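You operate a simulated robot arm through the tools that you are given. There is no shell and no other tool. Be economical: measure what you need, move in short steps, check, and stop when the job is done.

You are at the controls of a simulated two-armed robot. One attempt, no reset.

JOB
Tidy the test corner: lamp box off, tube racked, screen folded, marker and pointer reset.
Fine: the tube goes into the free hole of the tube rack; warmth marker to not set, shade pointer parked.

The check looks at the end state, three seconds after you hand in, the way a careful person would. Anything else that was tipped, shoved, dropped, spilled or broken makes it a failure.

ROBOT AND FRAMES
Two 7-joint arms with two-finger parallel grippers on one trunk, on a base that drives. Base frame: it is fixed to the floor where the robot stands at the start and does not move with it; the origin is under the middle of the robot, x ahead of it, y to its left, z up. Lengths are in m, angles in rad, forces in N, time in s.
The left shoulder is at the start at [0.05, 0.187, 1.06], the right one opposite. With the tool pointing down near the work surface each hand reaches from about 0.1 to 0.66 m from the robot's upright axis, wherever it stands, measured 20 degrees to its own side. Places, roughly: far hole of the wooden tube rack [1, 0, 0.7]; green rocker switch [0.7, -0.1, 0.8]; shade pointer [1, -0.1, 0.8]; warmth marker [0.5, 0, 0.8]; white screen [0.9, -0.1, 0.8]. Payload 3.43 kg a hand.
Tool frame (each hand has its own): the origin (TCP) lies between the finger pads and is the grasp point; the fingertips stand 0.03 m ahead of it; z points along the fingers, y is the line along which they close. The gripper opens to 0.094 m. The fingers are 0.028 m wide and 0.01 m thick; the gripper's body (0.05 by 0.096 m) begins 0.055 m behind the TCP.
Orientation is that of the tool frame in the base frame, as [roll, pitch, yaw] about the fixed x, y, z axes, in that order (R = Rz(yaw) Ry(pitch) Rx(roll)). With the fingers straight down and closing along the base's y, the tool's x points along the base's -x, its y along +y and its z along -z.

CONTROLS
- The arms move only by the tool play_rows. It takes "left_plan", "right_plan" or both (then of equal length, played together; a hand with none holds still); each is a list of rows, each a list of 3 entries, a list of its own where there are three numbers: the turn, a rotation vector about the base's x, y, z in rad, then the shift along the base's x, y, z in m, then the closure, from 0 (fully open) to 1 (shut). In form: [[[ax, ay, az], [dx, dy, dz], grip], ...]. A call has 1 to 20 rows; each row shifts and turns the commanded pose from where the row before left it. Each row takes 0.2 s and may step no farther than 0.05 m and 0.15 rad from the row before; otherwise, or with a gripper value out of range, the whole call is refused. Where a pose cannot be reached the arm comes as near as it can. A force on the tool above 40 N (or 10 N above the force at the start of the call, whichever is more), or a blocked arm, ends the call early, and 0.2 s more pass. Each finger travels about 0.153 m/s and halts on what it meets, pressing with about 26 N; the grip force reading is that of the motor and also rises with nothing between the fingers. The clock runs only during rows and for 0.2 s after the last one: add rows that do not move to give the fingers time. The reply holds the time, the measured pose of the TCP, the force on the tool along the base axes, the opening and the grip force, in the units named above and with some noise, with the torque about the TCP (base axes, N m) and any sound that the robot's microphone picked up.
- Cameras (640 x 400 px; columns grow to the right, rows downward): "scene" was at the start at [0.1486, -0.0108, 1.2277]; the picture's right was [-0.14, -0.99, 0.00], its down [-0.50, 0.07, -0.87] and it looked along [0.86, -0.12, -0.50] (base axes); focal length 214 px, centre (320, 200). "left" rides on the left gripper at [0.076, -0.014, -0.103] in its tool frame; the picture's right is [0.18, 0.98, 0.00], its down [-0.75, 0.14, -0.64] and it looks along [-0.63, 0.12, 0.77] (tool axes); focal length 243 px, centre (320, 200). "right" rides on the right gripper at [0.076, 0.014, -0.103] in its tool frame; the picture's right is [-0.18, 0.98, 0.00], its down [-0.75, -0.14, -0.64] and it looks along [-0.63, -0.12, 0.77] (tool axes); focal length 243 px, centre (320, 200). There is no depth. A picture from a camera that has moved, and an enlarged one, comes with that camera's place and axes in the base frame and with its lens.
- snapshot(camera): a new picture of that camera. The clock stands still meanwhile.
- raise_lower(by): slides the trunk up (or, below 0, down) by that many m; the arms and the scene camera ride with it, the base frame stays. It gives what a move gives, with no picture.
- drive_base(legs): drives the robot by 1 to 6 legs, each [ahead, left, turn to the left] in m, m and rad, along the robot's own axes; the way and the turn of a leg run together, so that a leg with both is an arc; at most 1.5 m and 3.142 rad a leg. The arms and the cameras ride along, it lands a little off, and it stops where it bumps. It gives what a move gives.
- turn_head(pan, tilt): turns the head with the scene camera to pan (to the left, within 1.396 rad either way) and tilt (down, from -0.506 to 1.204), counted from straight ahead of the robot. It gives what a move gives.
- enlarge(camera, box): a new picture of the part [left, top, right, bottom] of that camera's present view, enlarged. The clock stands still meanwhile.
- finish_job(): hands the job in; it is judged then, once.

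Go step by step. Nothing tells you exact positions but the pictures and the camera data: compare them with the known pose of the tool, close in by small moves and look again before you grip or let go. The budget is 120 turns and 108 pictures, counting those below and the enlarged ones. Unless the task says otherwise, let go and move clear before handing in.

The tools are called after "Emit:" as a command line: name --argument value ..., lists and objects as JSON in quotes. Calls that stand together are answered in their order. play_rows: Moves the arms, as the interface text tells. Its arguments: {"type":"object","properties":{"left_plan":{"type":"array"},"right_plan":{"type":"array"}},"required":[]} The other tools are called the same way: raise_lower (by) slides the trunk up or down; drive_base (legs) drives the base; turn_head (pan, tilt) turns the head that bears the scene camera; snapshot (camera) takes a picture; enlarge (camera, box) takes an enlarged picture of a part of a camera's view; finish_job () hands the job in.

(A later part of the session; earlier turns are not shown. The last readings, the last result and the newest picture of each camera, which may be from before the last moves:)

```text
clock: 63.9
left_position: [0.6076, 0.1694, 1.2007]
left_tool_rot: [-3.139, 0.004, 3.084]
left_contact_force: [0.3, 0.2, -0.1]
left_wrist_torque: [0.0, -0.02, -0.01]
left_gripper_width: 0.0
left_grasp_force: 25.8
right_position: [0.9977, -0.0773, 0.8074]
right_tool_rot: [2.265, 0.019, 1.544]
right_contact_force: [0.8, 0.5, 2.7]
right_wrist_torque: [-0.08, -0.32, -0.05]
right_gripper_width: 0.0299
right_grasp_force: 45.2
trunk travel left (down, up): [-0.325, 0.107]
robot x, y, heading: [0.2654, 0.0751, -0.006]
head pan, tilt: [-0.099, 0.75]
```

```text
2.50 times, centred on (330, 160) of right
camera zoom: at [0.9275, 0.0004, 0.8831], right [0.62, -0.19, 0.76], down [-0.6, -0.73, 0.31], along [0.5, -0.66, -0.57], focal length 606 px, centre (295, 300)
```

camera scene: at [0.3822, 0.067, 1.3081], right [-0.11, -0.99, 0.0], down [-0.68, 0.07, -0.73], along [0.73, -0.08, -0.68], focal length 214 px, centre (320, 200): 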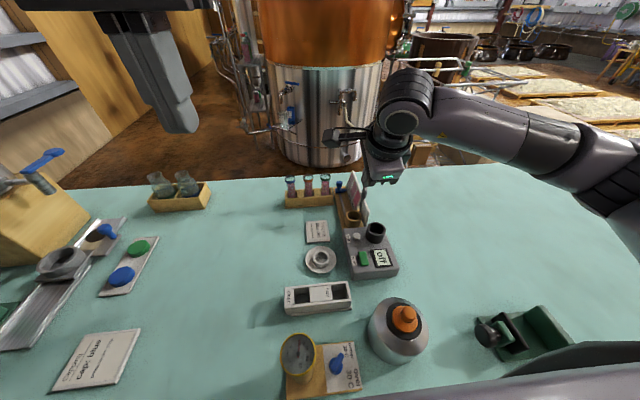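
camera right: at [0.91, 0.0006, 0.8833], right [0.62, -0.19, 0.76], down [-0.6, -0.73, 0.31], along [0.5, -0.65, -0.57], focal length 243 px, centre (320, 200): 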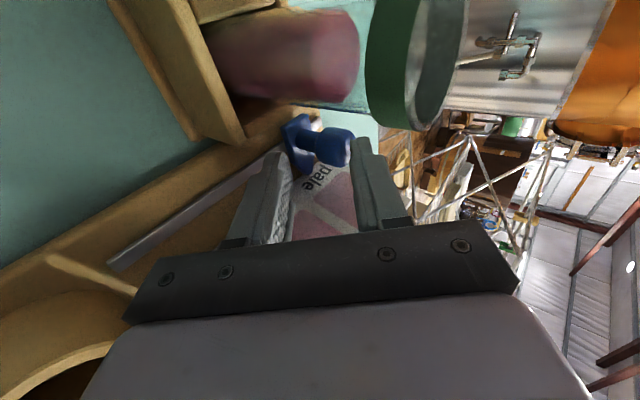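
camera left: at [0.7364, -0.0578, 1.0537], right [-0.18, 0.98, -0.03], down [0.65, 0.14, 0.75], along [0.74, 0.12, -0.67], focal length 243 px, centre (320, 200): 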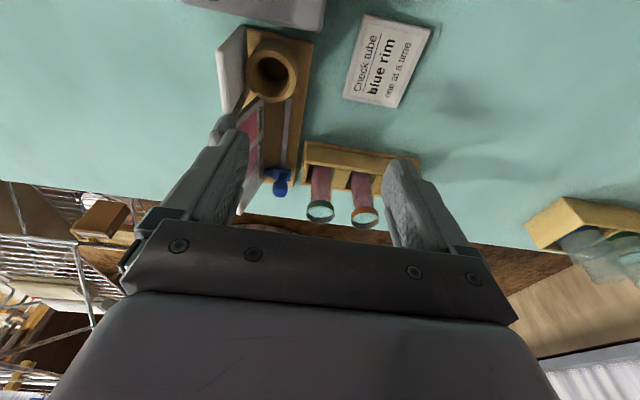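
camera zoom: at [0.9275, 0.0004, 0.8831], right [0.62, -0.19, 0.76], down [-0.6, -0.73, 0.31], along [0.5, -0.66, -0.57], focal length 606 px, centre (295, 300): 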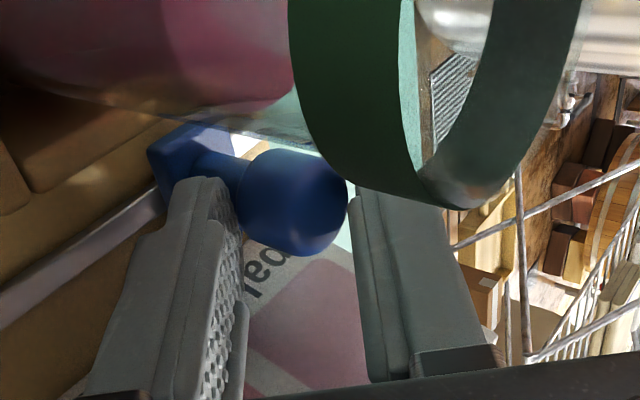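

The knob is gripped. Pull along -x towards the near end of the rail.

Emit:
play_rows --right_plan '[[[0, 0, 0], [-0.012, 0, 0], 1], [[0, 0, 0], [-0.015, 0, 0], 1], [[0, 0, 0], [-0.015, 0, 0], 1], [[0, 0, 0], [-0.015, 0, 0], 1], [[0, 0, 0], [-0.015, 0, 0], 1], [[0, 0, 0], [-0.012, 0, 0], 1], [[0, 0, 0], [-0.01, 0, 0], 1], [[0, 0, 0], [0, 0, 0], 1]]'

Emit:
snapshot --camera "right"

```text
clock: 65.7
left_position: [0.6085, 0.1687, 1.1992]
left_tool_rot: [3.139, 0.003, 3.085]
left_contact_force: [0.0, 0.9, 0.1]
left_wrist_torque: [0.0, 0.01, -0.02]
left_gripper_width: 0.0002
left_grasp_force: 26.0
right_position: [0.902, -0.0779, 0.8096]
right_tool_rot: [2.262, 0.018, 1.545]
right_contact_force: [-1.1, -1.8, 5.1]
right_wrist_torque: [0.0, -0.34, -0.05]
right_gripper_width: 0.0297
right_grasp_force: 45.1
trunk travel left (down, up): [-0.325, 0.107]
robot x, y, heading: [0.2662, 0.0746, -0.003]
head pan, tilt: [-0.099, 0.75]
```

```text
40 pictures are left
camera right: at [0.8326, 0.0004, 0.8832], right [0.62, -0.19, 0.76], down [-0.6, -0.73, 0.31], along [0.5, -0.66, -0.57], focal length 243 px, centre (320, 200)
```

right: 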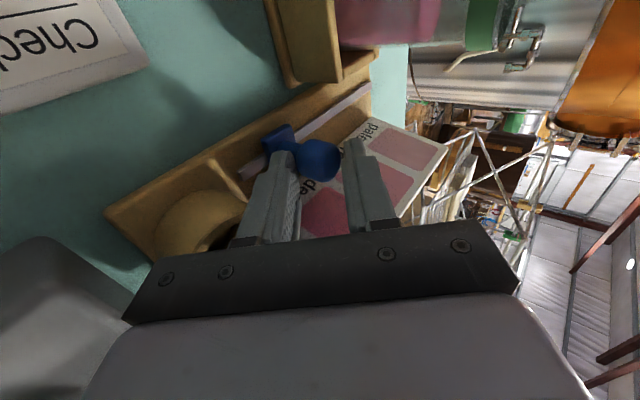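

The pointer is at "deep" and the near finger would touch the cup if I pulled on. I let go, retreat, steepen the hand and put closed fingertips behind the knob.

Emit:
play_rows --right_plan '[[[0, 0, 0], [0, 0, 0], 0.55], [[0, 0, 0], [0, 0, 0], 0.55], [[0, 0, 0], [-0.023, 0, 0.019], 0.55], [[0, 0, 0], [-0.015, 0, 0.03], 0.6], [[0, 0.15, 0], [0.0, 0, 0.03], 1], [[0, 0.15, 0], [0.0, 0, 0.01], 1], [[0, 0.15, 0], [0.02, 0.002, 0], 1], [[0, 0, 0], [0.027, 0, 0], 1], [[0, 0, 0], [0.027, 0, 0], 1], [[0, 0, 0], [0, 0, 0], 1]]'

Emit:
snapshot --camera "right"

```text
clock: 67.8
left_position: [0.6094, 0.1692, 1.1998]
left_tool_rot: [3.141, 0.004, 3.085]
left_contact_force: [0.3, 0.2, -0.3]
left_wrist_torque: [-0.01, 0.0, 0.0]
left_gripper_width: 0.0
left_grasp_force: 25.9
right_position: [0.9394, -0.0763, 0.8971]
right_tool_rot: [2.713, 0.028, 1.555]
right_contact_force: [-0.4, 0.3, -1.4]
right_wrist_torque: [-0.02, 0.02, 0.03]
right_gripper_width: 0.0
right_grasp_force: 26.8
trunk travel left (down, up): [-0.325, 0.107]
robot x, y, heading: [0.2629, 0.0763, -0.008]
head pan, tilt: [-0.099, 0.75]
```

```text
39 pictures are left
camera right: at [0.9091, 0.0024, 0.9935], right [0.89, -0.19, 0.41], down [-0.41, -0.73, 0.55], along [0.2, -0.66, -0.73], focal length 243 px, centre (320, 200)
```

right: 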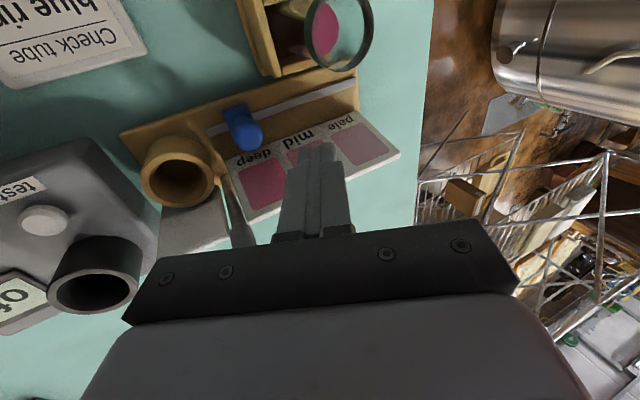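

Knob at x .919, rail end at .888. Descend behind the knob and push -x to the stop.

Emit:
play_rows --right_plan '[[[0, 0, 0], [0.002, -0.001, -0.035], 1], [[0, 0, 0], [0, 0, -0.035], 1], [[0, 0, 0], [0, 0, -0.022], 1], [[0, 0, 0], [-0.01, 0, 0], 1], [[0, 0, 0], [-0.008, 0, 0], 1], [[0, 0, 0], [-0.008, 0, 0], 1], [[0, 0, 0], [-0.007, 0, 0], 1], [[0, 0, 0], [-0.006, 0, 0], 1], [[0, 0, 0], [-0.005, 0, 0], 1]]'

Emit:
enlarge --camera "right" --box '[160, 60, 400, 240]'

```text
clock: 69.5
left_position: [0.6092, 0.1699, 1.1992]
left_tool_rot: [-3.14, 0.002, 3.083]
left_contact_force: [-0.6, 0.1, 0.8]
left_wrist_torque: [0.0, -0.01, 0.01]
left_gripper_width: 0.0
left_grasp_force: 26.6
right_position: [0.914, -0.0772, 0.8103]
right_tool_rot: [2.688, 0.025, 1.555]
right_contact_force: [9.5, 1.4, -2.0]
right_wrist_torque: [0.01, -0.1, -0.01]
right_gripper_width: 0.0003
right_grasp_force: 25.7
trunk travel left (down, up): [-0.325, 0.107]
robot x, y, heading: [0.2665, 0.0742, -0.004]
head pan, tilt: [-0.099, 0.75]
stopped in row 8 (right hand): the force on the tool passed its limit at 45 N (the readings are from after the stop); the commanded pose is now the measured one
```

```text
2.22 times, centred on (280, 150) of right
camera zoom: at [0.8817, 0.0005, 0.907], right [0.88, -0.19, 0.43], down [-0.42, -0.73, 0.53], along [0.22, -0.65, -0.73], focal length 539 px, centre (409, 311)
```

zoom: 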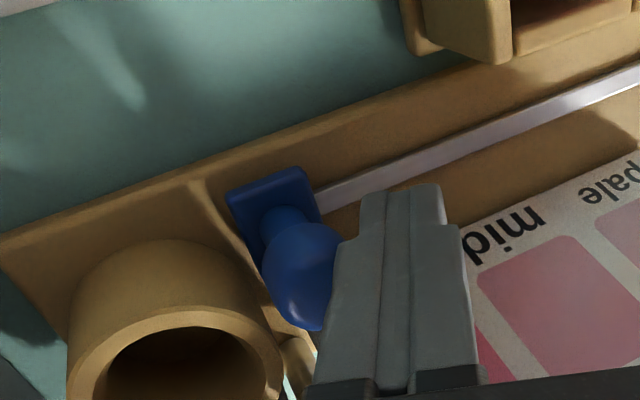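

The pointer hit a firm stop at the near rail end (x≈.89): parked. I lift away and look at the crank.

Emit:
play_rows --right_plan '[[[0, 0, 0], [0.006, 0, 0.002], 1], [[0, 0, 0], [0, 0, 0.04], 1], [[0, 0, 0], [0, 0, 0.04], 1], [[0, 0, 0], [-0.02, 0, 0.04], 1], [[0, 0, 0], [-0.05, 0, 0], 1], [[0, 0, 0], [-0.05, 0, 0], 1], [[0, 0, 0], [-0.05, 0, 0], 1]]'

Emit:
enlarge --camera "scene" --box '[290, 150, 410, 250]'

Emit:
snapshot --camera "right"

```text
clock: 71.1
left_position: [0.6085, 0.1696, 1.2]
left_tool_rot: [-3.139, 0.002, 3.084]
left_contact_force: [0.3, -0.8, 0.0]
left_wrist_torque: [0.01, 0.01, 0.01]
left_gripper_width: 0.0
left_grasp_force: 26.3
right_position: [0.7469, -0.078, 0.9338]
right_tool_rot: [2.691, 0.024, 1.554]
right_contact_force: [0.1, -0.2, -0.1]
right_wrist_torque: [0.04, -0.01, -0.02]
right_gripper_width: 0.0002
right_grasp_force: 25.7
trunk travel left (down, up): [-0.325, 0.107]
robot x, y, heading: [0.2683, 0.0727, -0.005]
head pan, tilt: [-0.099, 0.75]
```

```text
4.00 times, centred on (350, 200) of scene
camera zoom: at [0.4073, 0.0669, 1.2581], right [-0.1, -0.99, 0.0], down [-0.68, 0.07, -0.73], along [0.73, -0.08, -0.68], focal length 858 px, centre (200, 200)
```

zoom: 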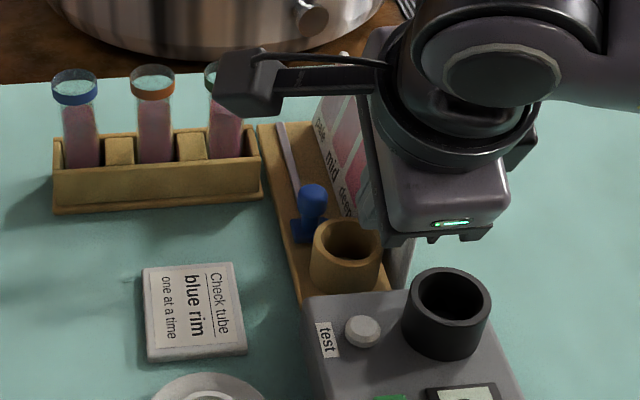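

```text
36 pictures are left
camera right: at [0.7155, 0.0003, 1.0303], right [0.88, -0.19, 0.43], down [-0.42, -0.73, 0.54], along [0.22, -0.65, -0.73], focal length 243 px, centre (320, 200)
```

right: 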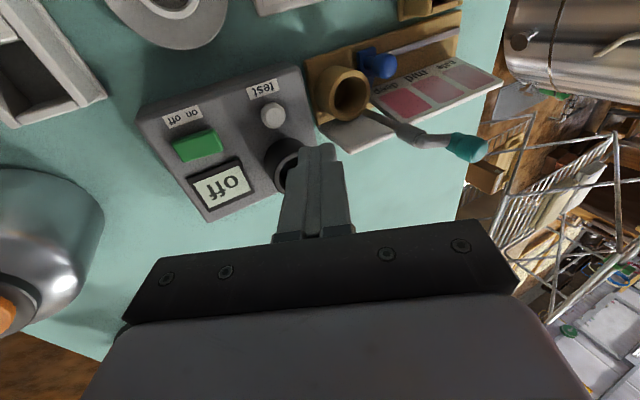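

Emit:
enlarge --camera "right" --box '[300, 60, 510, 190]'

```text
3.05 times, centred on (405, 125) of right
camera zoom: at [0.7155, 0.0003, 1.0303], right [0.88, -0.19, 0.43], down [-0.42, -0.73, 0.54], along [0.22, -0.65, -0.73], focal length 739 px, centre (61, 429)
```

zoom: 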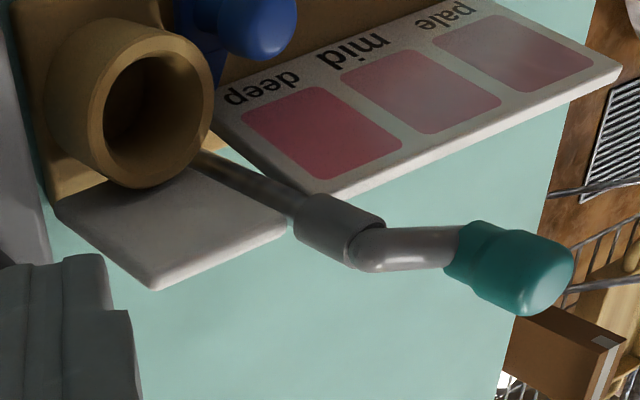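

Post axis ≈(.885,-.130); the knob is on an arm of ≈.041 m. I'll push the knob counter-clockwise, so the panel swings out via -y and folds behind the card. First I place closed fingertips on the knob's -y side.

Emit:
play_rows --right_plan '[[[0, 0.15, 0], [0.02, -0.03, 0.022], 1], [[0, 0, 0], [0.037, -0.027, 0], 1], [[0, 0, 0], [0.037, -0.027, 0], 1], [[0, 0, 0], [0.037, -0.028, 0], 1], [[0, 0, 0], [0, 0, -0.03], 1], [[0, 0, 0], [0, 0, -0.024], 1], [[0, 0, 0], [0, 0, 0], 1]]'

Emit:
enlarge --camera "right" --box '[220, 60, 420, 240]'

```text
clock: 72.7
left_position: [0.609, 0.1701, 1.199]
left_tool_rot: [3.141, 0.003, 3.085]
left_contact_force: [-0.2, 0.3, 0.2]
left_wrist_torque: [0.04, 0.01, -0.01]
left_gripper_width: 0.0
left_grasp_force: 26.1
right_position: [0.8798, -0.1891, 0.9003]
right_tool_rot: [2.842, 0.026, 1.558]
right_contact_force: [0.3, 0.4, 0.3]
right_wrist_torque: [0.01, -0.02, 0.03]
right_gripper_width: 0.0
right_grasp_force: 25.8
trunk travel left (down, up): [-0.325, 0.107]
robot x, y, heading: [0.2657, 0.0754, -0.002]
head pan, tilt: [-0.099, 0.75]
```

```text
2.22 times, centred on (320, 150) of right
camera zoom: at [0.8619, -0.1109, 1.0009], right [0.94, -0.19, 0.29], down [-0.33, -0.73, 0.59], along [0.11, -0.65, -0.75], focal length 539 px, centre (320, 311)
```

zoom: 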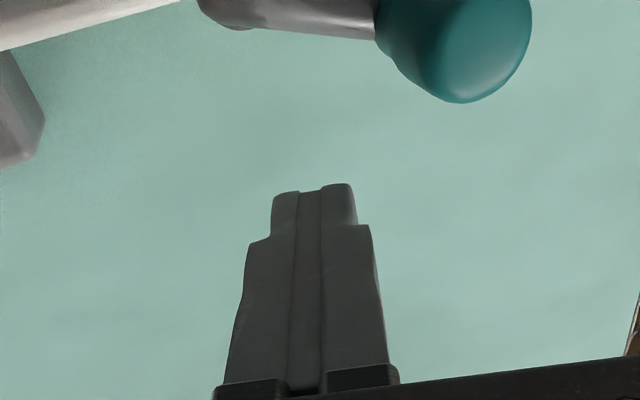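

Knob at (.919,-.149). Push along the first part of the arc and look.

Emit:
play_rows --right_plan '[[[0, 0, 0], [0.0113, 0.019, 0], 1], [[0, 0, 0], [0.0085, 0.0064, 0], 1], [[0, 0, 0], [0.0079, 0.0072, 0], 1], [[0, 0, 0], [0.0058, 0.0091, 0], 1], [[0, 0, 0], [0.0032, 0.0102, 0], 1], [[0, 0, 0], [0.0004, 0.0107, 0], 1], [[0, 0, 0], [0, 0, 0], 1]]'

Emit:
snapshot --camera "right"

Emit:
enlarge --camera "scene" --box '[310, 140, 410, 250]'

```text
clock: 74.3
left_position: [0.6083, 0.1698, 1.2001]
left_tool_rot: [3.141, 0.003, 3.085]
left_contact_force: [0.3, 0.3, 0.4]
left_wrist_torque: [0.0, 0.0, 0.0]
left_gripper_width: 0.0
left_grasp_force: 25.4
right_position: [0.9168, -0.1261, 0.8994]
right_tool_rot: [2.84, 0.026, 1.559]
right_contact_force: [-0.3, 0.6, 0.6]
right_wrist_torque: [0.02, -0.02, -0.01]
right_gripper_width: 0.0
right_grasp_force: 26.5
trunk travel left (down, up): [-0.325, 0.107]
robot x, y, heading: [0.2637, 0.0737, -0.006]
head pan, tilt: [-0.099, 0.75]
```

```text
33 pictures are left
camera right: at [0.8994, -0.0484, 1.0008], right [0.94, -0.19, 0.3], down [-0.33, -0.73, 0.59], along [0.11, -0.65, -0.75], focal length 243 px, centre (320, 200)
```

right: 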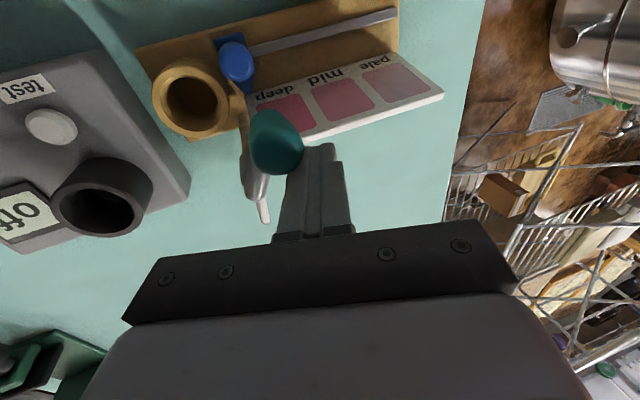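

```text
3.64 times, centred on (360, 195) of scene
camera zoom: at [0.4076, 0.0669, 1.2581], right [-0.1, -0.99, 0.0], down [-0.68, 0.07, -0.73], along [0.73, -0.08, -0.68], focal length 780 px, centre (174, 218)
```

zoom: 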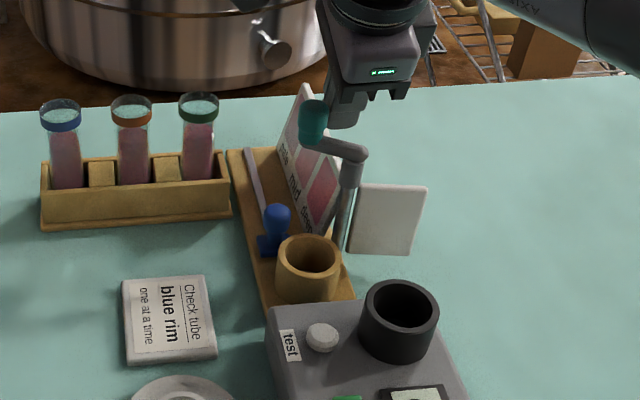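

It works: the panel has swung to -y. Continue along the arc until it folds against the back of the card.

Emit:
play_rows --right_plan '[[[0, 0, 0], [-0.0023, 0.0104, 0], 1], [[0, 0, 0], [-0.0049, 0.0095, 0], 1], [[0, 0, 0], [-0.0072, 0.0079, 0], 1], [[0, 0, 0], [-0.0091, 0.0058, 0], 1], [[0, 0, 0], [-0.0102, 0.0032, 0], 1], [[0, 0, 0], [-0.0107, 0.0004, 0], 1], [[0, 0, 0], [-0.0104, -0.0023, 0], 1], [[0, 0, 0], [0, 0, 0], 1]]'

Emit:
snapshot --camera "right"

Emit:
enlarge --camera "scene" --box '[310, 140, 410, 250]'

```text
clock: 75.0
left_position: [0.6101, 0.1695, 1.2]
left_tool_rot: [-3.139, 0.004, 3.082]
left_contact_force: [-0.3, 0.5, -0.9]
left_wrist_torque: [-0.05, 0.0, -0.03]
left_gripper_width: 0.0
left_grasp_force: 26.1
right_position: [0.9125, -0.1226, 0.9014]
right_tool_rot: [2.834, 0.047, 1.533]
right_contact_force: [-0.6, -5.8, -1.7]
right_wrist_torque: [0.01, -0.02, 0.11]
right_gripper_width: 0.0003
right_grasp_force: 26.0
trunk travel left (down, up): [-0.325, 0.107]
robot x, y, heading: [0.2655, 0.0757, -0.003]
head pan, tilt: [-0.099, 0.75]
stopped in row 3 (right hand): the force on the tool passed its limit at 44 N (the readings are from after the stop); the commanded pose is now the measured one
```

```text
31 pictures are left
camera right: at [0.8967, -0.0426, 1.0003], right [0.93, -0.21, 0.31], down [-0.36, -0.71, 0.6], along [0.09, -0.67, -0.74], focal length 243 px, centre (320, 200)
```

right: 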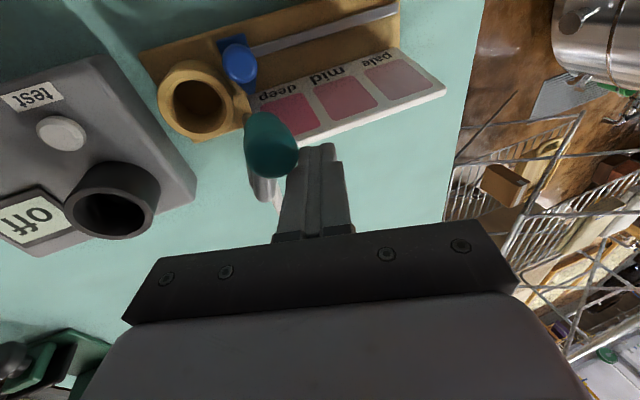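

```text
3.64 times, centred on (360, 195) of scene
camera zoom: at [0.4076, 0.0668, 1.258], right [-0.11, -0.99, 0.0], down [-0.68, 0.07, -0.73], along [0.73, -0.08, -0.68], focal length 780 px, centre (174, 218)
```

zoom: 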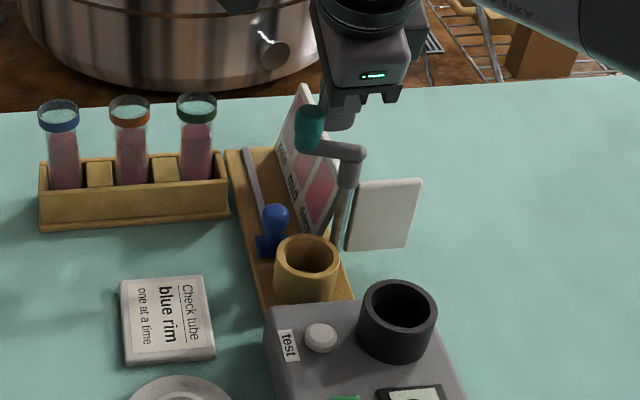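

The push stopped with the knob at ~76°. It might be the contact angle rather than a stop, so I reposition to the knob's +x side and push towards -x.

Emit:
play_rows --right_plan '[[[0, 0, 0], [0.01, -0.003, 0], 1], [[0, 0, 0], [0, 0.015, 0], 1], [[0, 0, 0], [0, 0.015, 0], 1], [[0, 0, 0], [-0.008, 0, 0], 1], [[0, 0, 0], [-0.007, 0, 0], 1], [[0, 0, 0], [-0.007, 0, 0], 1], [[0, 0, 0], [-0.006, 0, 0], 1], [[0, 0, 0], [-0.006, -0.001, 0], 1], [[0, 0, 0], [-0.006, -0.001, 0], 1]]'

Emit:
snapshot --camera "right"

```text
clock: 76.0
left_position: [0.6113, 0.1688, 1.1996]
left_tool_rot: [-3.139, 0.001, 3.083]
left_contact_force: [-1.2, -0.5, -0.3]
left_wrist_torque: [0.0, -0.02, 0.01]
left_gripper_width: 0.0
left_grasp_force: 26.0
right_position: [0.9211, -0.0956, 0.9064]
right_tool_rot: [2.807, 0.041, 1.534]
right_contact_force: [15.6, -0.6, -0.2]
right_wrist_torque: [0.01, -0.02, 0.01]
right_gripper_width: 0.0001
right_grasp_force: 25.9
trunk travel left (down, up): [-0.325, 0.107]
robot x, y, heading: [0.265, 0.0751, -0.003]
head pan, tilt: [-0.099, 0.75]
stopped in row 5 (right hand): the force on the tool passed its limit at 47 N (the readings are from after the stop); the commanded pose is now the measured one
```

```text
29 pictures are left
camera right: at [0.9038, -0.0157, 1.0048], right [0.92, -0.21, 0.33], down [-0.37, -0.72, 0.59], along [0.11, -0.67, -0.74], focal length 243 px, centre (320, 200)
```

right: 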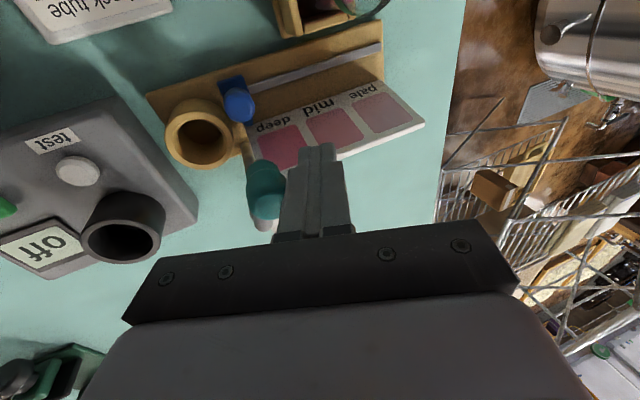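

Both pushes end at the same hard stop with the panel swung fully away from the cup it backed, so it is folded. I withdraw and check that it stays.

Emit:
play_rows --right_plan '[[[0, 0, 0], [0.012, 0, 0], 1], [[0, 0, 0], [0, 0, 0.045], 1], [[0, 0, 0], [0, 0, 0.045], 1], [[0, 0, 0], [-0.04, 0.02, 0.02], 1], [[0, 0, 0], [-0.04, 0.02, 0], 1], [[0, 0, 0], [-0.04, 0.02, 0], 1], [[0, 0, 0], [-0.04, 0.02, 0], 1], [[0, 0, 0], [-0.04, 0.02, 0], 1]]'

Emit:
snapshot --camera "scene"

Emit:
enlarge --camera "scene" --box '[270, 140, 430, 260]'

Emit:
snapshot --camera "right"

```text
clock: 77.8
left_position: [0.6087, 0.1686, 1.1991]
left_tool_rot: [-3.139, 0.002, 3.084]
left_contact_force: [-0.4, -0.3, 0.2]
left_wrist_torque: [-0.02, -0.02, 0.02]
left_gripper_width: 0.0
left_grasp_force: 26.5
right_position: [0.7305, 0.0054, 1.017]
right_tool_rot: [2.811, 0.041, 1.532]
right_contact_force: [-0.1, 0.3, 0.2]
right_wrist_torque: [0.02, 0.0, -0.01]
right_gripper_width: 0.0
right_grasp_force: 26.1
trunk travel left (down, up): [-0.325, 0.107]
robot x, y, heading: [0.2657, 0.0745, -0.009]
head pan, tilt: [-0.099, 0.75]
```

```text
28 pictures are left
camera scene: at [0.4082, 0.0664, 1.2581], right [-0.11, -0.99, 0.0], down [-0.68, 0.07, -0.73], along [0.73, -0.08, -0.68], focal length 214 px, centre (320, 200)
```

scene: 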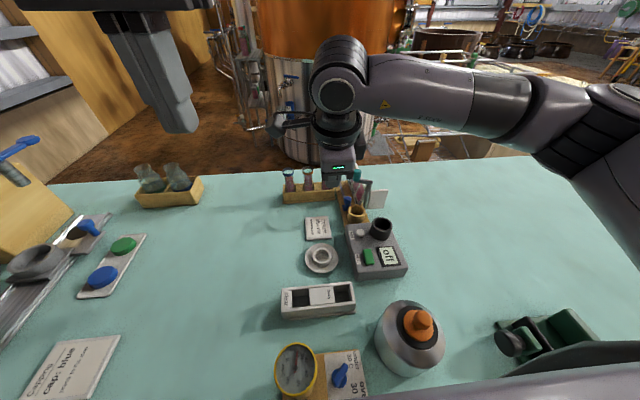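

```text
3.33 times, centred on (350, 200) of scene
camera zoom: at [0.4082, 0.0664, 1.2581], right [-0.11, -0.99, 0.0], down [-0.68, 0.07, -0.73], along [0.73, -0.08, -0.68], focal length 715 px, centre (220, 200)
```

zoom: 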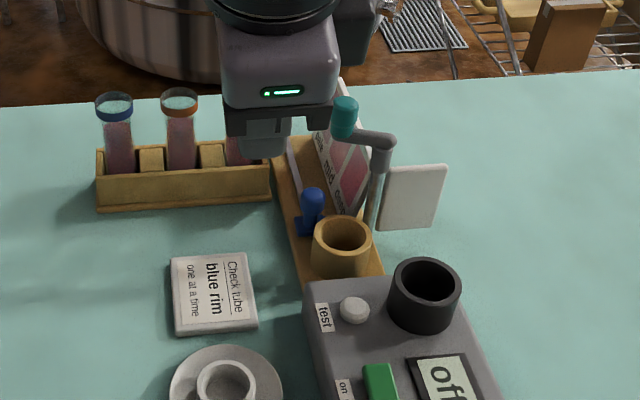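

```text
26 pictures are left
camera right: at [0.7137, 0.0851, 1.1159], right [0.92, -0.21, 0.33], down [-0.37, -0.72, 0.59], along [0.11, -0.67, -0.74], focal length 243 px, centre (320, 200)
```

right: 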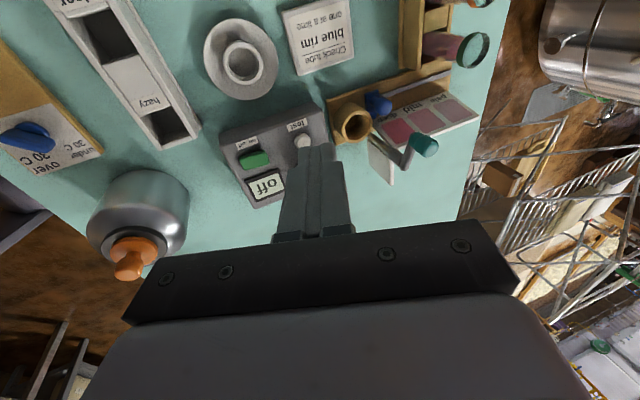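

The screen stays folded. Now the marker: look at it closely from both cameras.

Emit:
enlarge --camera "right" --box '[0, 80, 120, 180]'

Emit:
enlarge --camera "scene" --box '[270, 335, 380, 400]'

```text
4.00 times, centred on (60, 130) of right
camera zoom: at [0.7137, 0.0851, 1.1159], right [0.92, -0.21, 0.33], down [-0.37, -0.72, 0.59], along [0.11, -0.67, -0.74], focal length 970 px, centre (1360, 480)
```

zoom: 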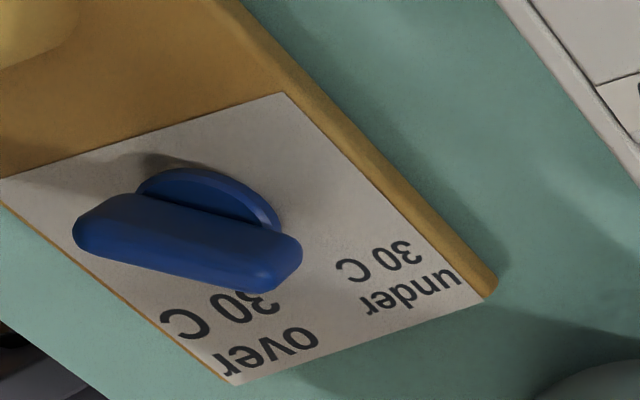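

```text
5.82 times, centred on (325, 368) of scene
camera zoom: at [0.4082, 0.0664, 1.2581], right [-0.11, -0.99, 0.0], down [-0.68, 0.07, -0.73], along [0.73, -0.08, -0.68], focal length 1248 px, centre (291, -774)
```

zoom: 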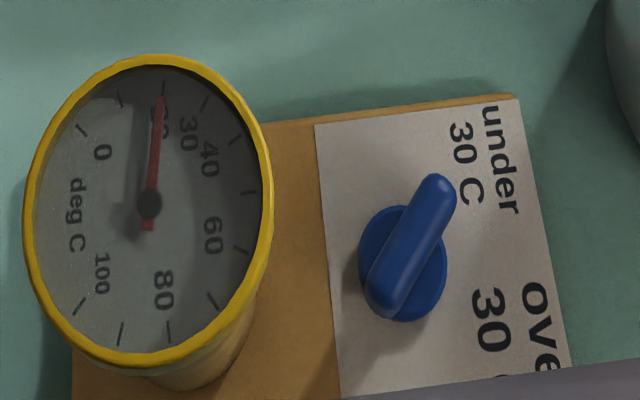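

The bar of the marker points to "under 30 C" (gauge end of the card is +y). The unlabelled neutral is the middle, pointing straight to -y between the two labels. It is right below the chest, so I back the base off, then straighten the right hand.

Emit:
raise_lower --by 0.05

Emit:
drive_base --legs '[[-0.22, 0, 0], [0, 0.08, 0]]'

Emit:
play_rows --right_plan '[[[0, 0.11, 0], [0, 0, 0], 0.5], [[0, 0.11, 0], [0, 0, 0], 0.5], [[0, 0.11, 0], [0, 0, 0], 0.5], [[0, 0, 0.135], [-0.01, -0.01, 0], 0.5], [[0, 0, 0.135], [-0.01, -0.01, 0], 0.5], [[0, 0, 0.135], [-0.01, -0.01, 0], 0.5], [[0, 0, 0.135], [-0.01, 0, 0], 0.5], [[0, 0, 0.135], [0, 0, 0], 0.5], [[0, 0, 0.135], [0, 0, 0], 0.5], [[0, 0, 0.135], [0, 0, 0], 0.5], [[0, 0, 0.135], [0, 0, 0], 0.5]]'

Emit:
turn_head --pan -0.3 --tilt 0.75

Emit:
snapshot --camera "scene"

Emit:
snapshot --camera "right"

```text
clock: 78.8
left_position: [0.6097, 0.1695, 1.2506]
left_tool_rot: [-3.14, 0.001, 3.084]
left_contact_force: [1.0, -0.8, -0.1]
left_wrist_torque: [-0.03, 0.01, 0.04]
left_gripper_width: 0.0
left_grasp_force: 25.7
right_position: [0.7321, 0.0054, 1.0672]
right_tool_rot: [2.812, 0.038, 1.533]
right_contact_force: [0.4, 0.8, 0.0]
right_wrist_torque: [-0.02, 0.01, -0.01]
right_gripper_width: 0.0001
right_grasp_force: 25.9
trunk travel left (down, up): [-0.375, 0.057]
robot x, y, heading: [0.2691, 0.0723, -0.009]
head pan, tilt: [-0.099, 0.75]
```

```text
clock: 81.4
left_position: [0.3927, 0.2513, 1.2507]
left_tool_rot: [-3.141, 0.004, 3.085]
left_contact_force: [-0.3, 1.2, -0.1]
left_wrist_torque: [0.01, -0.01, 0.0]
left_gripper_width: 0.0
left_grasp_force: 26.5
right_position: [0.514, 0.0869, 1.0671]
right_tool_rot: [2.812, 0.041, 1.535]
right_contact_force: [-0.1, -0.6, -1.0]
right_wrist_torque: [0.0, -0.02, 0.0]
right_gripper_width: 0.0
right_grasp_force: 26.2
trunk travel left (down, up): [-0.375, 0.057]
robot x, y, heading: [0.0494, 0.1571, -0.01]
head pan, tilt: [-0.099, 0.75]
```

```text
clock: 83.8
left_position: [0.3921, 0.2508, 1.2494]
left_tool_rot: [-3.14, 0.003, 3.083]
left_contact_force: [-0.2, -0.2, 0.4]
left_wrist_torque: [-0.01, 0.0, 0.02]
left_gripper_width: 0.0
left_grasp_force: 26.6
right_position: [0.4749, 0.0563, 1.0663]
right_tool_rot: [-3.139, 0.051, 2.63]
right_contact_force: [0.9, 0.1, -0.3]
right_wrist_torque: [-0.01, -0.01, 0.03]
right_gripper_width: 0.0467
right_grasp_force: 0.1
trunk travel left (down, up): [-0.375, 0.057]
robot x, y, heading: [0.0514, 0.1577, -0.008]
head pan, tilt: [-0.099, 0.75]
```

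```text
clock: 84.5
left_position: [0.3927, 0.2504, 1.2493]
left_tool_rot: [-3.141, 0.003, 3.085]
left_contact_force: [-0.3, -0.1, -0.5]
left_wrist_torque: [0.07, 0.01, -0.01]
left_gripper_width: 0.0002
left_grasp_force: 26.2
right_position: [0.4745, 0.058, 1.0656]
right_tool_rot: [-3.139, 0.049, 2.627]
right_contact_force: [0.0, 0.8, 0.9]
right_wrist_torque: [0.0, 0.01, 0.03]
right_gripper_width: 0.0471
right_grasp_force: 0.1
trunk travel left (down, up): [-0.375, 0.057]
robot x, y, heading: [0.0517, 0.1582, -0.006]
head pan, tilt: [-0.3, 0.75]
```

```text
23 pictures are left
camera scene: at [0.1877, 0.1315, 1.3081], right [-0.3, -0.95, 0.0], down [-0.65, 0.21, -0.73], along [0.7, -0.22, -0.68], focal length 214 px, centre (320, 200)
```

scene: 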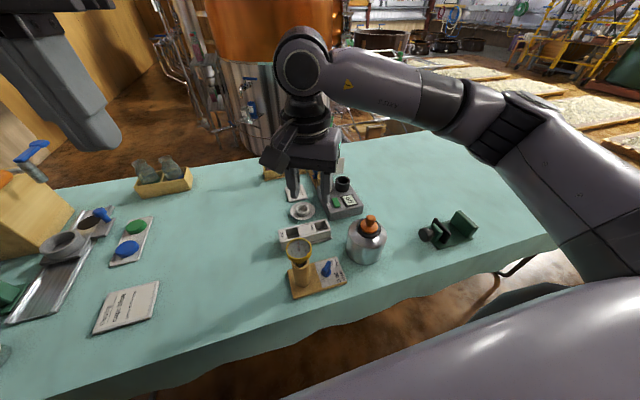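

```text
22 pictures are left
camera right: at [0.4099, 0.1085, 1.1657], right [0.64, 0.76, 0.01], down [0.56, -0.48, 0.68], along [0.52, -0.43, -0.73], focal length 243 px, centre (320, 200)
```

right: 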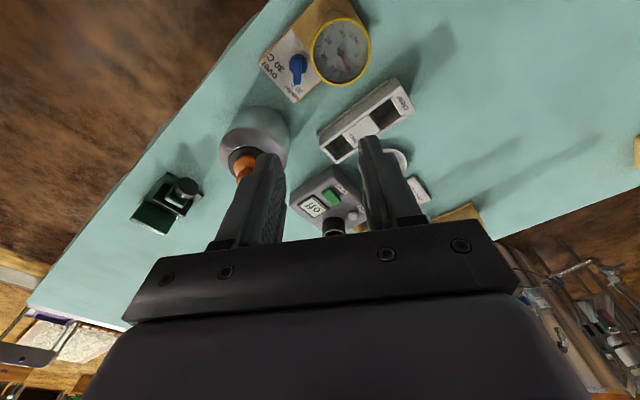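

Emit:
enlarge --camera "scene" --box '[280, 230, 360, 300]'

Emit:
enlarge --camera "right" --box '[250, 20, 350, 120]'

```text
5.71 times, centred on (320, 265) of scene
camera zoom: at [0.1877, 0.1315, 1.3081], right [-0.3, -0.95, 0.0], down [-0.65, 0.21, -0.73], along [0.7, -0.22, -0.68], focal length 1226 px, centre (320, -171)
```

zoom: 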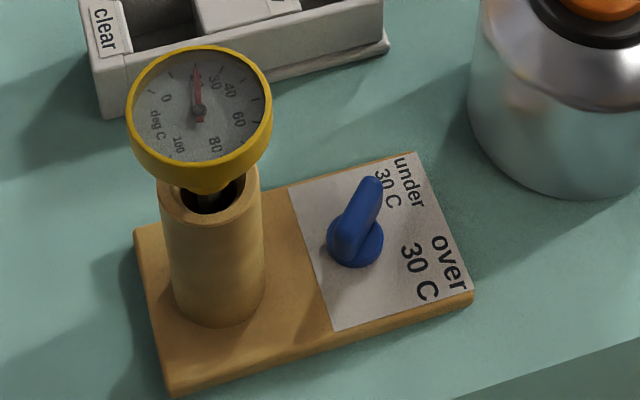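

```text
4.00 times, centred on (300, 70) of right
camera zoom: at [0.4099, 0.1085, 1.1657], right [0.64, 0.76, 0.01], down [0.56, -0.48, 0.68], along [0.52, -0.43, -0.73], focal length 970 px, centre (400, 720)
```

zoom: 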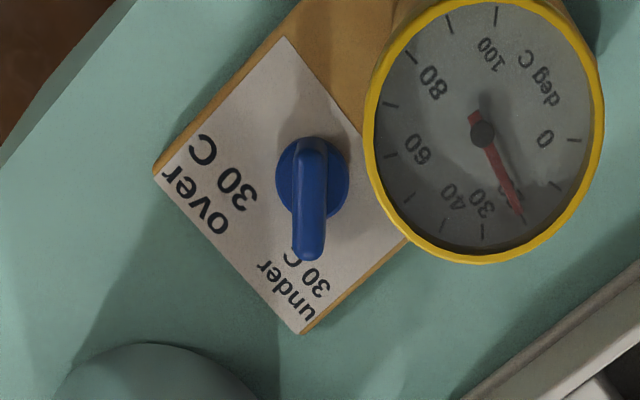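

The bar lies at 45°, axis at (.464,.026), top z≈.80; the gauge is too near for a proper grip. I'll push the bar's (+x,-y) end towards -x with closed fingertips, leaning the hand a bit to -y, away from the gauge. First I hover at its +x side.

Emit:
play_rows --right_plan '[[[0, 0, 0.13], [0.008, -0.015, 0], 1], [[0, 0, 0.13], [0.008, -0.015, 0], 1], [[0, 0, 0.13], [0.008, -0.015, 0], 1], [[0, 0, 0.125], [0.0065, -0.012, 0], 1], [[0.1, 0, 0], [0, 0, -0.04], 1], [[0.1, 0, 0], [0, 0, -0.04], 1], [[0, 0, 0], [0, 0, -0.04], 1], [[0, 0, 0], [0, 0, -0.04], 1], [[0, 0, 0], [0, 0, -0.035], 1], [[0, 0, 0], [0, 0, 0], 1]]'

Emit:
enlarge --camera "scene" --box '[280, 230, 360, 300]'

Emit:
snapshot --camera "right"

```text
clock: 86.8
left_position: [0.3918, 0.2498, 1.2494]
left_tool_rot: [-3.141, 0.005, 3.084]
left_contact_force: [-0.2, 0.1, -0.1]
left_wrist_torque: [-0.02, 0.02, -0.06]
left_gripper_width: 0.0
left_grasp_force: 25.9
right_position: [0.5058, 0.0004, 0.8716]
right_tool_rot: [2.944, 0.047, 3.133]
right_contact_force: [0.4, -0.4, -0.2]
right_wrist_torque: [-0.01, -0.01, -0.03]
right_gripper_width: 0.0
right_grasp_force: 25.9
trunk travel left (down, up): [-0.375, 0.057]
robot x, y, heading: [0.051, 0.1521, -0.008]
head pan, tilt: [-0.3, 0.75]
```

```text
5.71 times, centred on (320, 265) of scene
camera zoom: at [0.1876, 0.1315, 1.3081], right [-0.3, -0.95, 0.0], down [-0.65, 0.21, -0.73], along [0.7, -0.22, -0.68], focal length 1226 px, centre (320, -171)
```

zoom: 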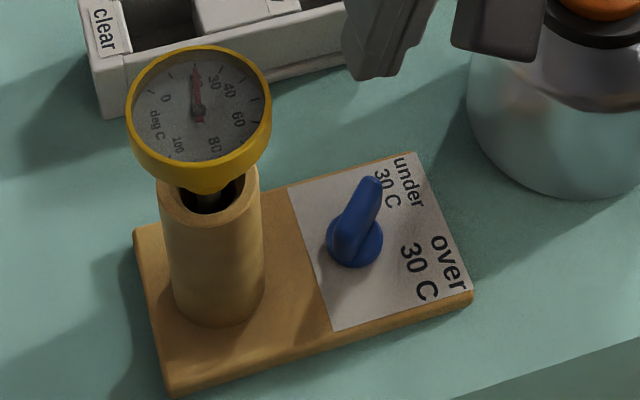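

```text
18 pictures are left
camera right: at [0.4226, -0.0067, 0.9706], right [0.18, 0.96, 0.2], down [0.72, -0.27, 0.64], along [0.67, 0.03, -0.74], focal length 243 px, centre (320, 200)
```

right: 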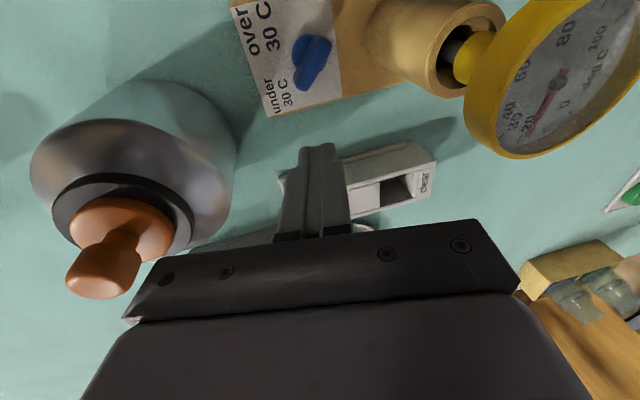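

Fingertips are at the +x side of the bar's end. Descend and push towards -x in small steps.

Emit:
play_rows --right_plan '[[[0, 0, 0], [0, 0, -0.035], 1], [[0, 0, 0], [0, 0, -0.028], 1], [[0, 0, 0], [-0.006, 0, 0], 1], [[0, 0, 0], [-0.005, 0, 0], 1], [[0, 0, 0], [-0.005, 0, 0], 1], [[0, 0, 0], [0, 0, 0], 1]]'

Emit:
enlarge --camera "scene" --box '[280, 230, 360, 300]'

```text
clock: 88.2
left_position: [0.394, 0.2485, 1.249]
left_tool_rot: [3.141, 0.002, 3.081]
left_contact_force: [0.2, -0.1, 0.9]
left_wrist_torque: [0.02, -0.02, 0.01]
left_gripper_width: 0.0001
left_grasp_force: 25.6
right_position: [0.4917, -0.0053, 0.8096]
right_tool_rot: [2.95, 0.053, 3.127]
right_contact_force: [13.3, -22.7, 7.9]
right_wrist_torque: [-0.69, 0.04, 0.18]
right_gripper_width: 0.0
right_grasp_force: 26.1
trunk travel left (down, up): [-0.375, 0.057]
robot x, y, heading: [0.0456, 0.1571, -0.005]
head pan, tilt: [-0.3, 0.75]
```

```text
5.71 times, centred on (320, 265) of scene
camera zoom: at [0.1884, 0.1295, 1.3081], right [-0.3, -0.95, 0.0], down [-0.65, 0.21, -0.73], along [0.7, -0.22, -0.68], focal length 1226 px, centre (320, -171)
```

zoom: 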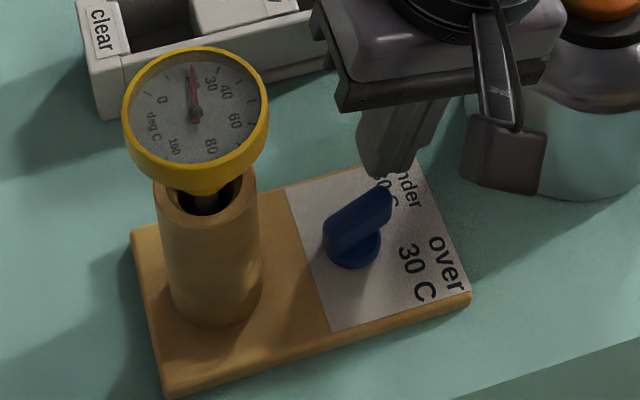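

The bar turned partway, but the fingertips now sit on its end. I back off, move a bit closer to the axis in y, and push again.

Emit:
play_rows --right_plan '[[[0, 0, 0], [0.012, -0.002, 0], 1], [[0, 0, 0], [0.004, 0.012, 0], 1], [[0, 0, 0], [-0.005, 0.002, 0], 1], [[0, 0, 0], [-0.005, 0, 0], 1], [[0, 0, 0], [-0.005, 0, 0], 1], [[0, 0, 0], [-0.004, 0, 0], 1], [[0, 0, 0], [-0.003, 0, 0], 1], [[0, 0, 0], [0, 0, 0], 1]]'

Emit:
enlarge --camera "scene" --box '[280, 230, 360, 300]'

```text
clock: 90.0
left_position: [0.3934, 0.2522, 1.249]
left_tool_rot: [-3.14, 0.002, 3.082]
left_contact_force: [0.2, -0.9, 0.9]
left_wrist_torque: [0.01, -0.02, -0.03]
left_gripper_width: 0.0
left_grasp_force: 26.1
right_position: [0.4863, 0.012, 0.8083]
right_tool_rot: [2.94, 0.053, 3.131]
right_contact_force: [16.7, 3.6, 0.9]
right_wrist_torque: [0.14, -0.42, -0.23]
right_gripper_width: 0.0001
right_grasp_force: 26.5
trunk travel left (down, up): [-0.375, 0.057]
robot x, y, heading: [0.0506, 0.1505, -0.009]
head pan, tilt: [-0.3, 0.75]
```

```text
5.71 times, centred on (320, 265) of scene
camera zoom: at [0.189, 0.1318, 1.308], right [-0.3, -0.95, 0.0], down [-0.65, 0.21, -0.73], along [0.7, -0.22, -0.68], focal length 1226 px, centre (320, -171)
```

zoom: 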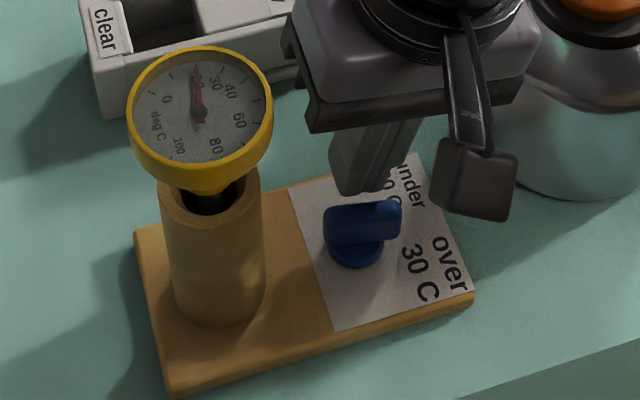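

The bar is nearly along y now. I back the fingers off, lift, and look from above.

Emit:
play_rows --right_plan '[[[0, 0, 0], [0.012, 0, 0], 1], [[0, 0, 0], [0.008, 0, 0.01], 1], [[0, 0, 0], [0, -0.01, 0.04], 1], [[0, 0, 0], [0, -0.01, 0.045], 1], [[-0.1, 0, 0], [0, 0, 0.045], 1], [[-0.1, 0, 0], [0, 0, 0.045], 1], [[0, 0, 0], [-0.02, 0.03, 0.03], 1]]'

Emit:
enlarge --camera "scene" --box '[280, 230, 360, 300]'

Emit:
snapshot --camera "right"

```text
clock: 91.5
left_position: [0.3916, 0.2512, 1.2496]
left_tool_rot: [-3.141, 0.004, 3.085]
left_contact_force: [0.0, -0.5, 0.3]
left_wrist_torque: [0.02, 0.0, 0.02]
left_gripper_width: 0.0
left_grasp_force: 25.9
right_position: [0.4842, 0.0219, 1.0254]
right_tool_rot: [-3.14, 0.048, 3.141]
right_contact_force: [0.3, -0.2, 1.0]
right_wrist_torque: [-0.01, 0.01, -0.02]
right_gripper_width: 0.0001
right_grasp_force: 25.8
trunk travel left (down, up): [-0.375, 0.057]
robot x, y, heading: [0.0514, 0.1537, -0.009]
head pan, tilt: [-0.3, 0.75]
```

```text
5.71 times, centred on (320, 265) of scene
camera zoom: at [0.1874, 0.1321, 1.3081], right [-0.3, -0.95, 0.0], down [-0.65, 0.21, -0.73], along [0.7, -0.22, -0.68], focal length 1226 px, centre (320, -171)
```

zoom: 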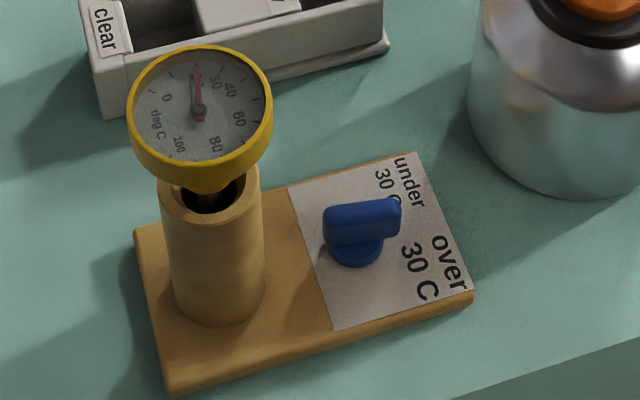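

```text
14 pictures are left
camera right: at [0.4019, 0.0353, 1.1242], right [0.18, 0.98, 0.01], down [0.72, -0.14, 0.68], along [0.67, -0.12, -0.73], focal length 243 px, centre (320, 200)
```

right: 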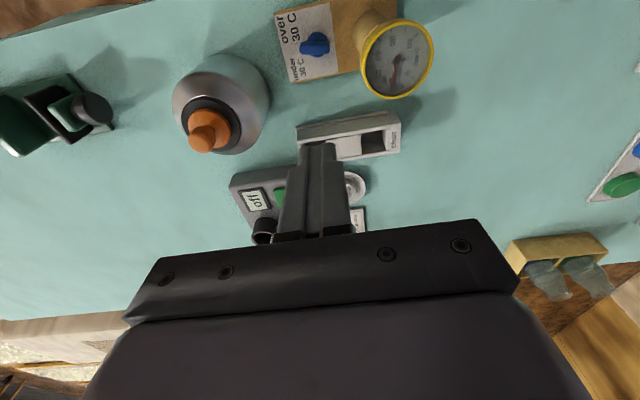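

Emit:
enlarge --camera "right" --box '[265, 0, 365, 90]'

```text
4.44 times, centred on (315, 45) of right
camera zoom: at [0.4019, 0.0353, 1.1242], right [0.18, 0.98, 0.01], down [0.72, -0.14, 0.68], along [0.67, -0.12, -0.73], focal length 1078 px, centre (342, 889)
```

zoom: 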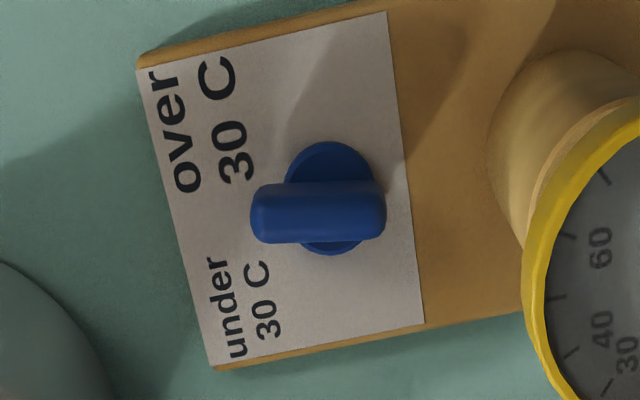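

The bar is about 9° past the middle (towards "over"). I go to its -x side and nudge the -y end back by a few millimetres.

Emit:
play_rows --right_plan '[[[0, 0, 0], [-0.033, -0.01, 0], 1], [[0, 0, 0], [-0.033, -0.009, 0], 1], [[0, 0, 0], [0, 0, -0.045], 1], [[0, 0, 0], [0, 0, -0.045], 1], [[0, 0, 0], [0, 0, -0.045], 1], [[0, 0, 0], [0, 0, -0.045], 1], [[0, 0, 0], [0, 0, -0.038], 1], [[0, 0, 0], [0.01, 0, 0], 1], [[0, 0, 0], [0.005, 0, 0], 1], [[0, 0, 0], [0.003, 0, 0], 1], [[0, 0, 0], [0, 0, 0], 1]]'

Emit:
enlarge --camera "scene" --box '[280, 230, 360, 300]'

```text
clock: 94.0
left_position: [0.393, 0.2494, 1.2491]
left_tool_rot: [-3.139, 0.004, 3.083]
left_contact_force: [0.0, 0.0, -0.2]
left_wrist_torque: [0.03, -0.04, 0.0]
left_gripper_width: 0.0
left_grasp_force: 25.8
right_position: [0.4354, 0.002, 0.8064]
right_tool_rot: [-3.14, 0.049, -3.14]
right_contact_force: [0.1, 0.4, 0.4]
right_wrist_torque: [-0.01, -0.01, 0.03]
right_gripper_width: 0.0002
right_grasp_force: 26.1
trunk travel left (down, up): [-0.375, 0.057]
robot x, y, heading: [0.0519, 0.1532, -0.009]
head pan, tilt: [-0.3, 0.75]
```

```text
5.71 times, centred on (320, 265) of scene
camera zoom: at [0.1876, 0.1314, 1.3081], right [-0.3, -0.95, 0.0], down [-0.65, 0.21, -0.73], along [0.7, -0.22, -0.68], focal length 1226 px, centre (320, -171)
```

zoom: 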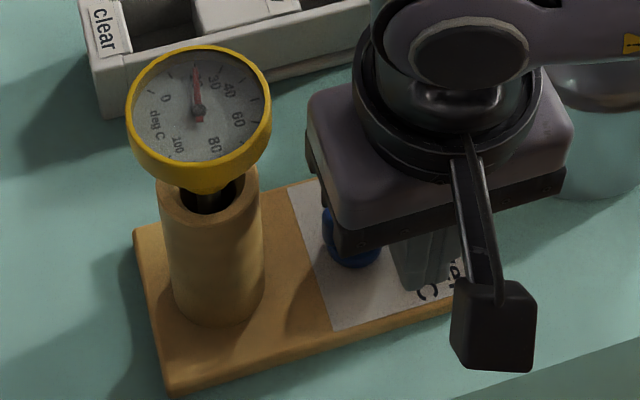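

No contact yet; advance a few more millimetres, feeling for it.

Emit:
play_rows --right_plan '[[[0, 0, 0], [0.002, 0, 0], 1], [[0, 0, 0], [0.002, 0, 0], 1], [[0, 0, 0], [0, 0, 0], 1]]'

```text
clock: 94.8
left_position: [0.3918, 0.2498, 1.2508]
left_tool_rot: [-3.139, 0.004, 3.084]
left_contact_force: [-1.1, -0.1, -0.1]
left_wrist_torque: [-0.01, 0.01, 0.02]
left_gripper_width: 0.0
left_grasp_force: 25.5
right_position: [0.4391, 0.0031, 0.8055]
right_tool_rot: [-3.14, 0.05, -3.14]
right_contact_force: [1.0, -0.2, -0.7]
right_wrist_torque: [-0.01, 0.0, 0.01]
right_gripper_width: 0.0001
right_grasp_force: 26.0
trunk travel left (down, up): [-0.375, 0.057]
robot x, y, heading: [0.053, 0.1606, -0.008]
head pan, tilt: [-0.3, 0.75]
```

Emit:
play_rows --right_plan '[[[0, 0, 0], [0.002, 0, 0], 1], [[0, 0, 0], [0.001, 0, 0], 1], [[0, 0, 0], [0, 0, 0], 1]]'

```text
clock: 95.5
left_position: [0.3912, 0.25, 1.2491]
left_tool_rot: [-3.14, 0.003, 3.084]
left_contact_force: [0.0, -1.1, -0.1]
left_wrist_torque: [-0.02, 0.01, -0.02]
left_gripper_width: 0.0002
left_grasp_force: 26.3
right_position: [0.4427, 0.0032, 0.8054]
right_tool_rot: [-3.141, 0.05, 3.14]
right_contact_force: [-0.1, 0.2, -0.2]
right_wrist_torque: [0.0, 0.01, 0.04]
right_gripper_width: 0.0
right_grasp_force: 26.0
trunk travel left (down, up): [-0.375, 0.057]
robot x, y, heading: [0.0502, 0.1529, -0.004]
head pan, tilt: [-0.3, 0.75]
```

Emit:
play_rows --right_plan '[[[0, 0, 0], [0.002, 0, 0], 1], [[0, 0, 0], [0.001, 0, 0], 1], [[0, 0, 0], [0, 0, 0], 1]]'

Emit:
enlarge --camera "right" --box '[240, 0, 400, 160]'

```text
clock: 96.3
left_position: [0.3924, 0.2503, 1.2506]
left_tool_rot: [-3.14, 0.004, 3.084]
left_contact_force: [0.3, 0.4, 0.1]
left_wrist_torque: [0.02, -0.02, -0.03]
left_gripper_width: 0.0
left_grasp_force: 26.2
right_position: [0.4455, 0.0037, 0.8069]
right_tool_rot: [-3.138, 0.049, -3.141]
right_contact_force: [-0.5, 0.2, -0.5]
right_wrist_torque: [0.01, -0.02, 0.02]
right_gripper_width: 0.0
right_grasp_force: 25.7
trunk travel left (down, up): [-0.375, 0.057]
robot x, y, heading: [0.0466, 0.1548, -0.006]
head pan, tilt: [-0.3, 0.75]
```

```text
2.50 times, centred on (320, 80) of right
camera zoom: at [0.3631, 0.0165, 0.9048], right [0.18, 0.98, 0.01], down [0.72, -0.14, 0.68], along [0.67, -0.12, -0.73], focal length 606 px, centre (320, 500)
```

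zoom: 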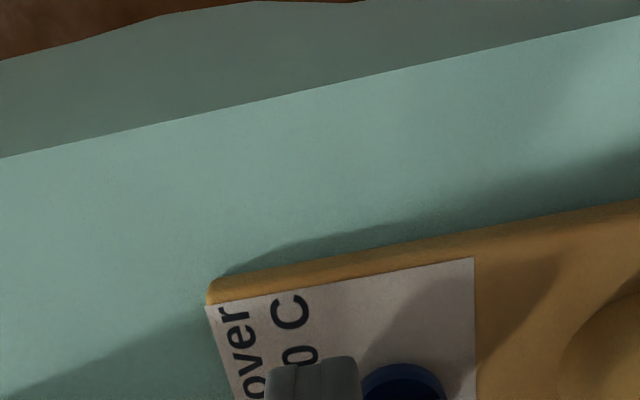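

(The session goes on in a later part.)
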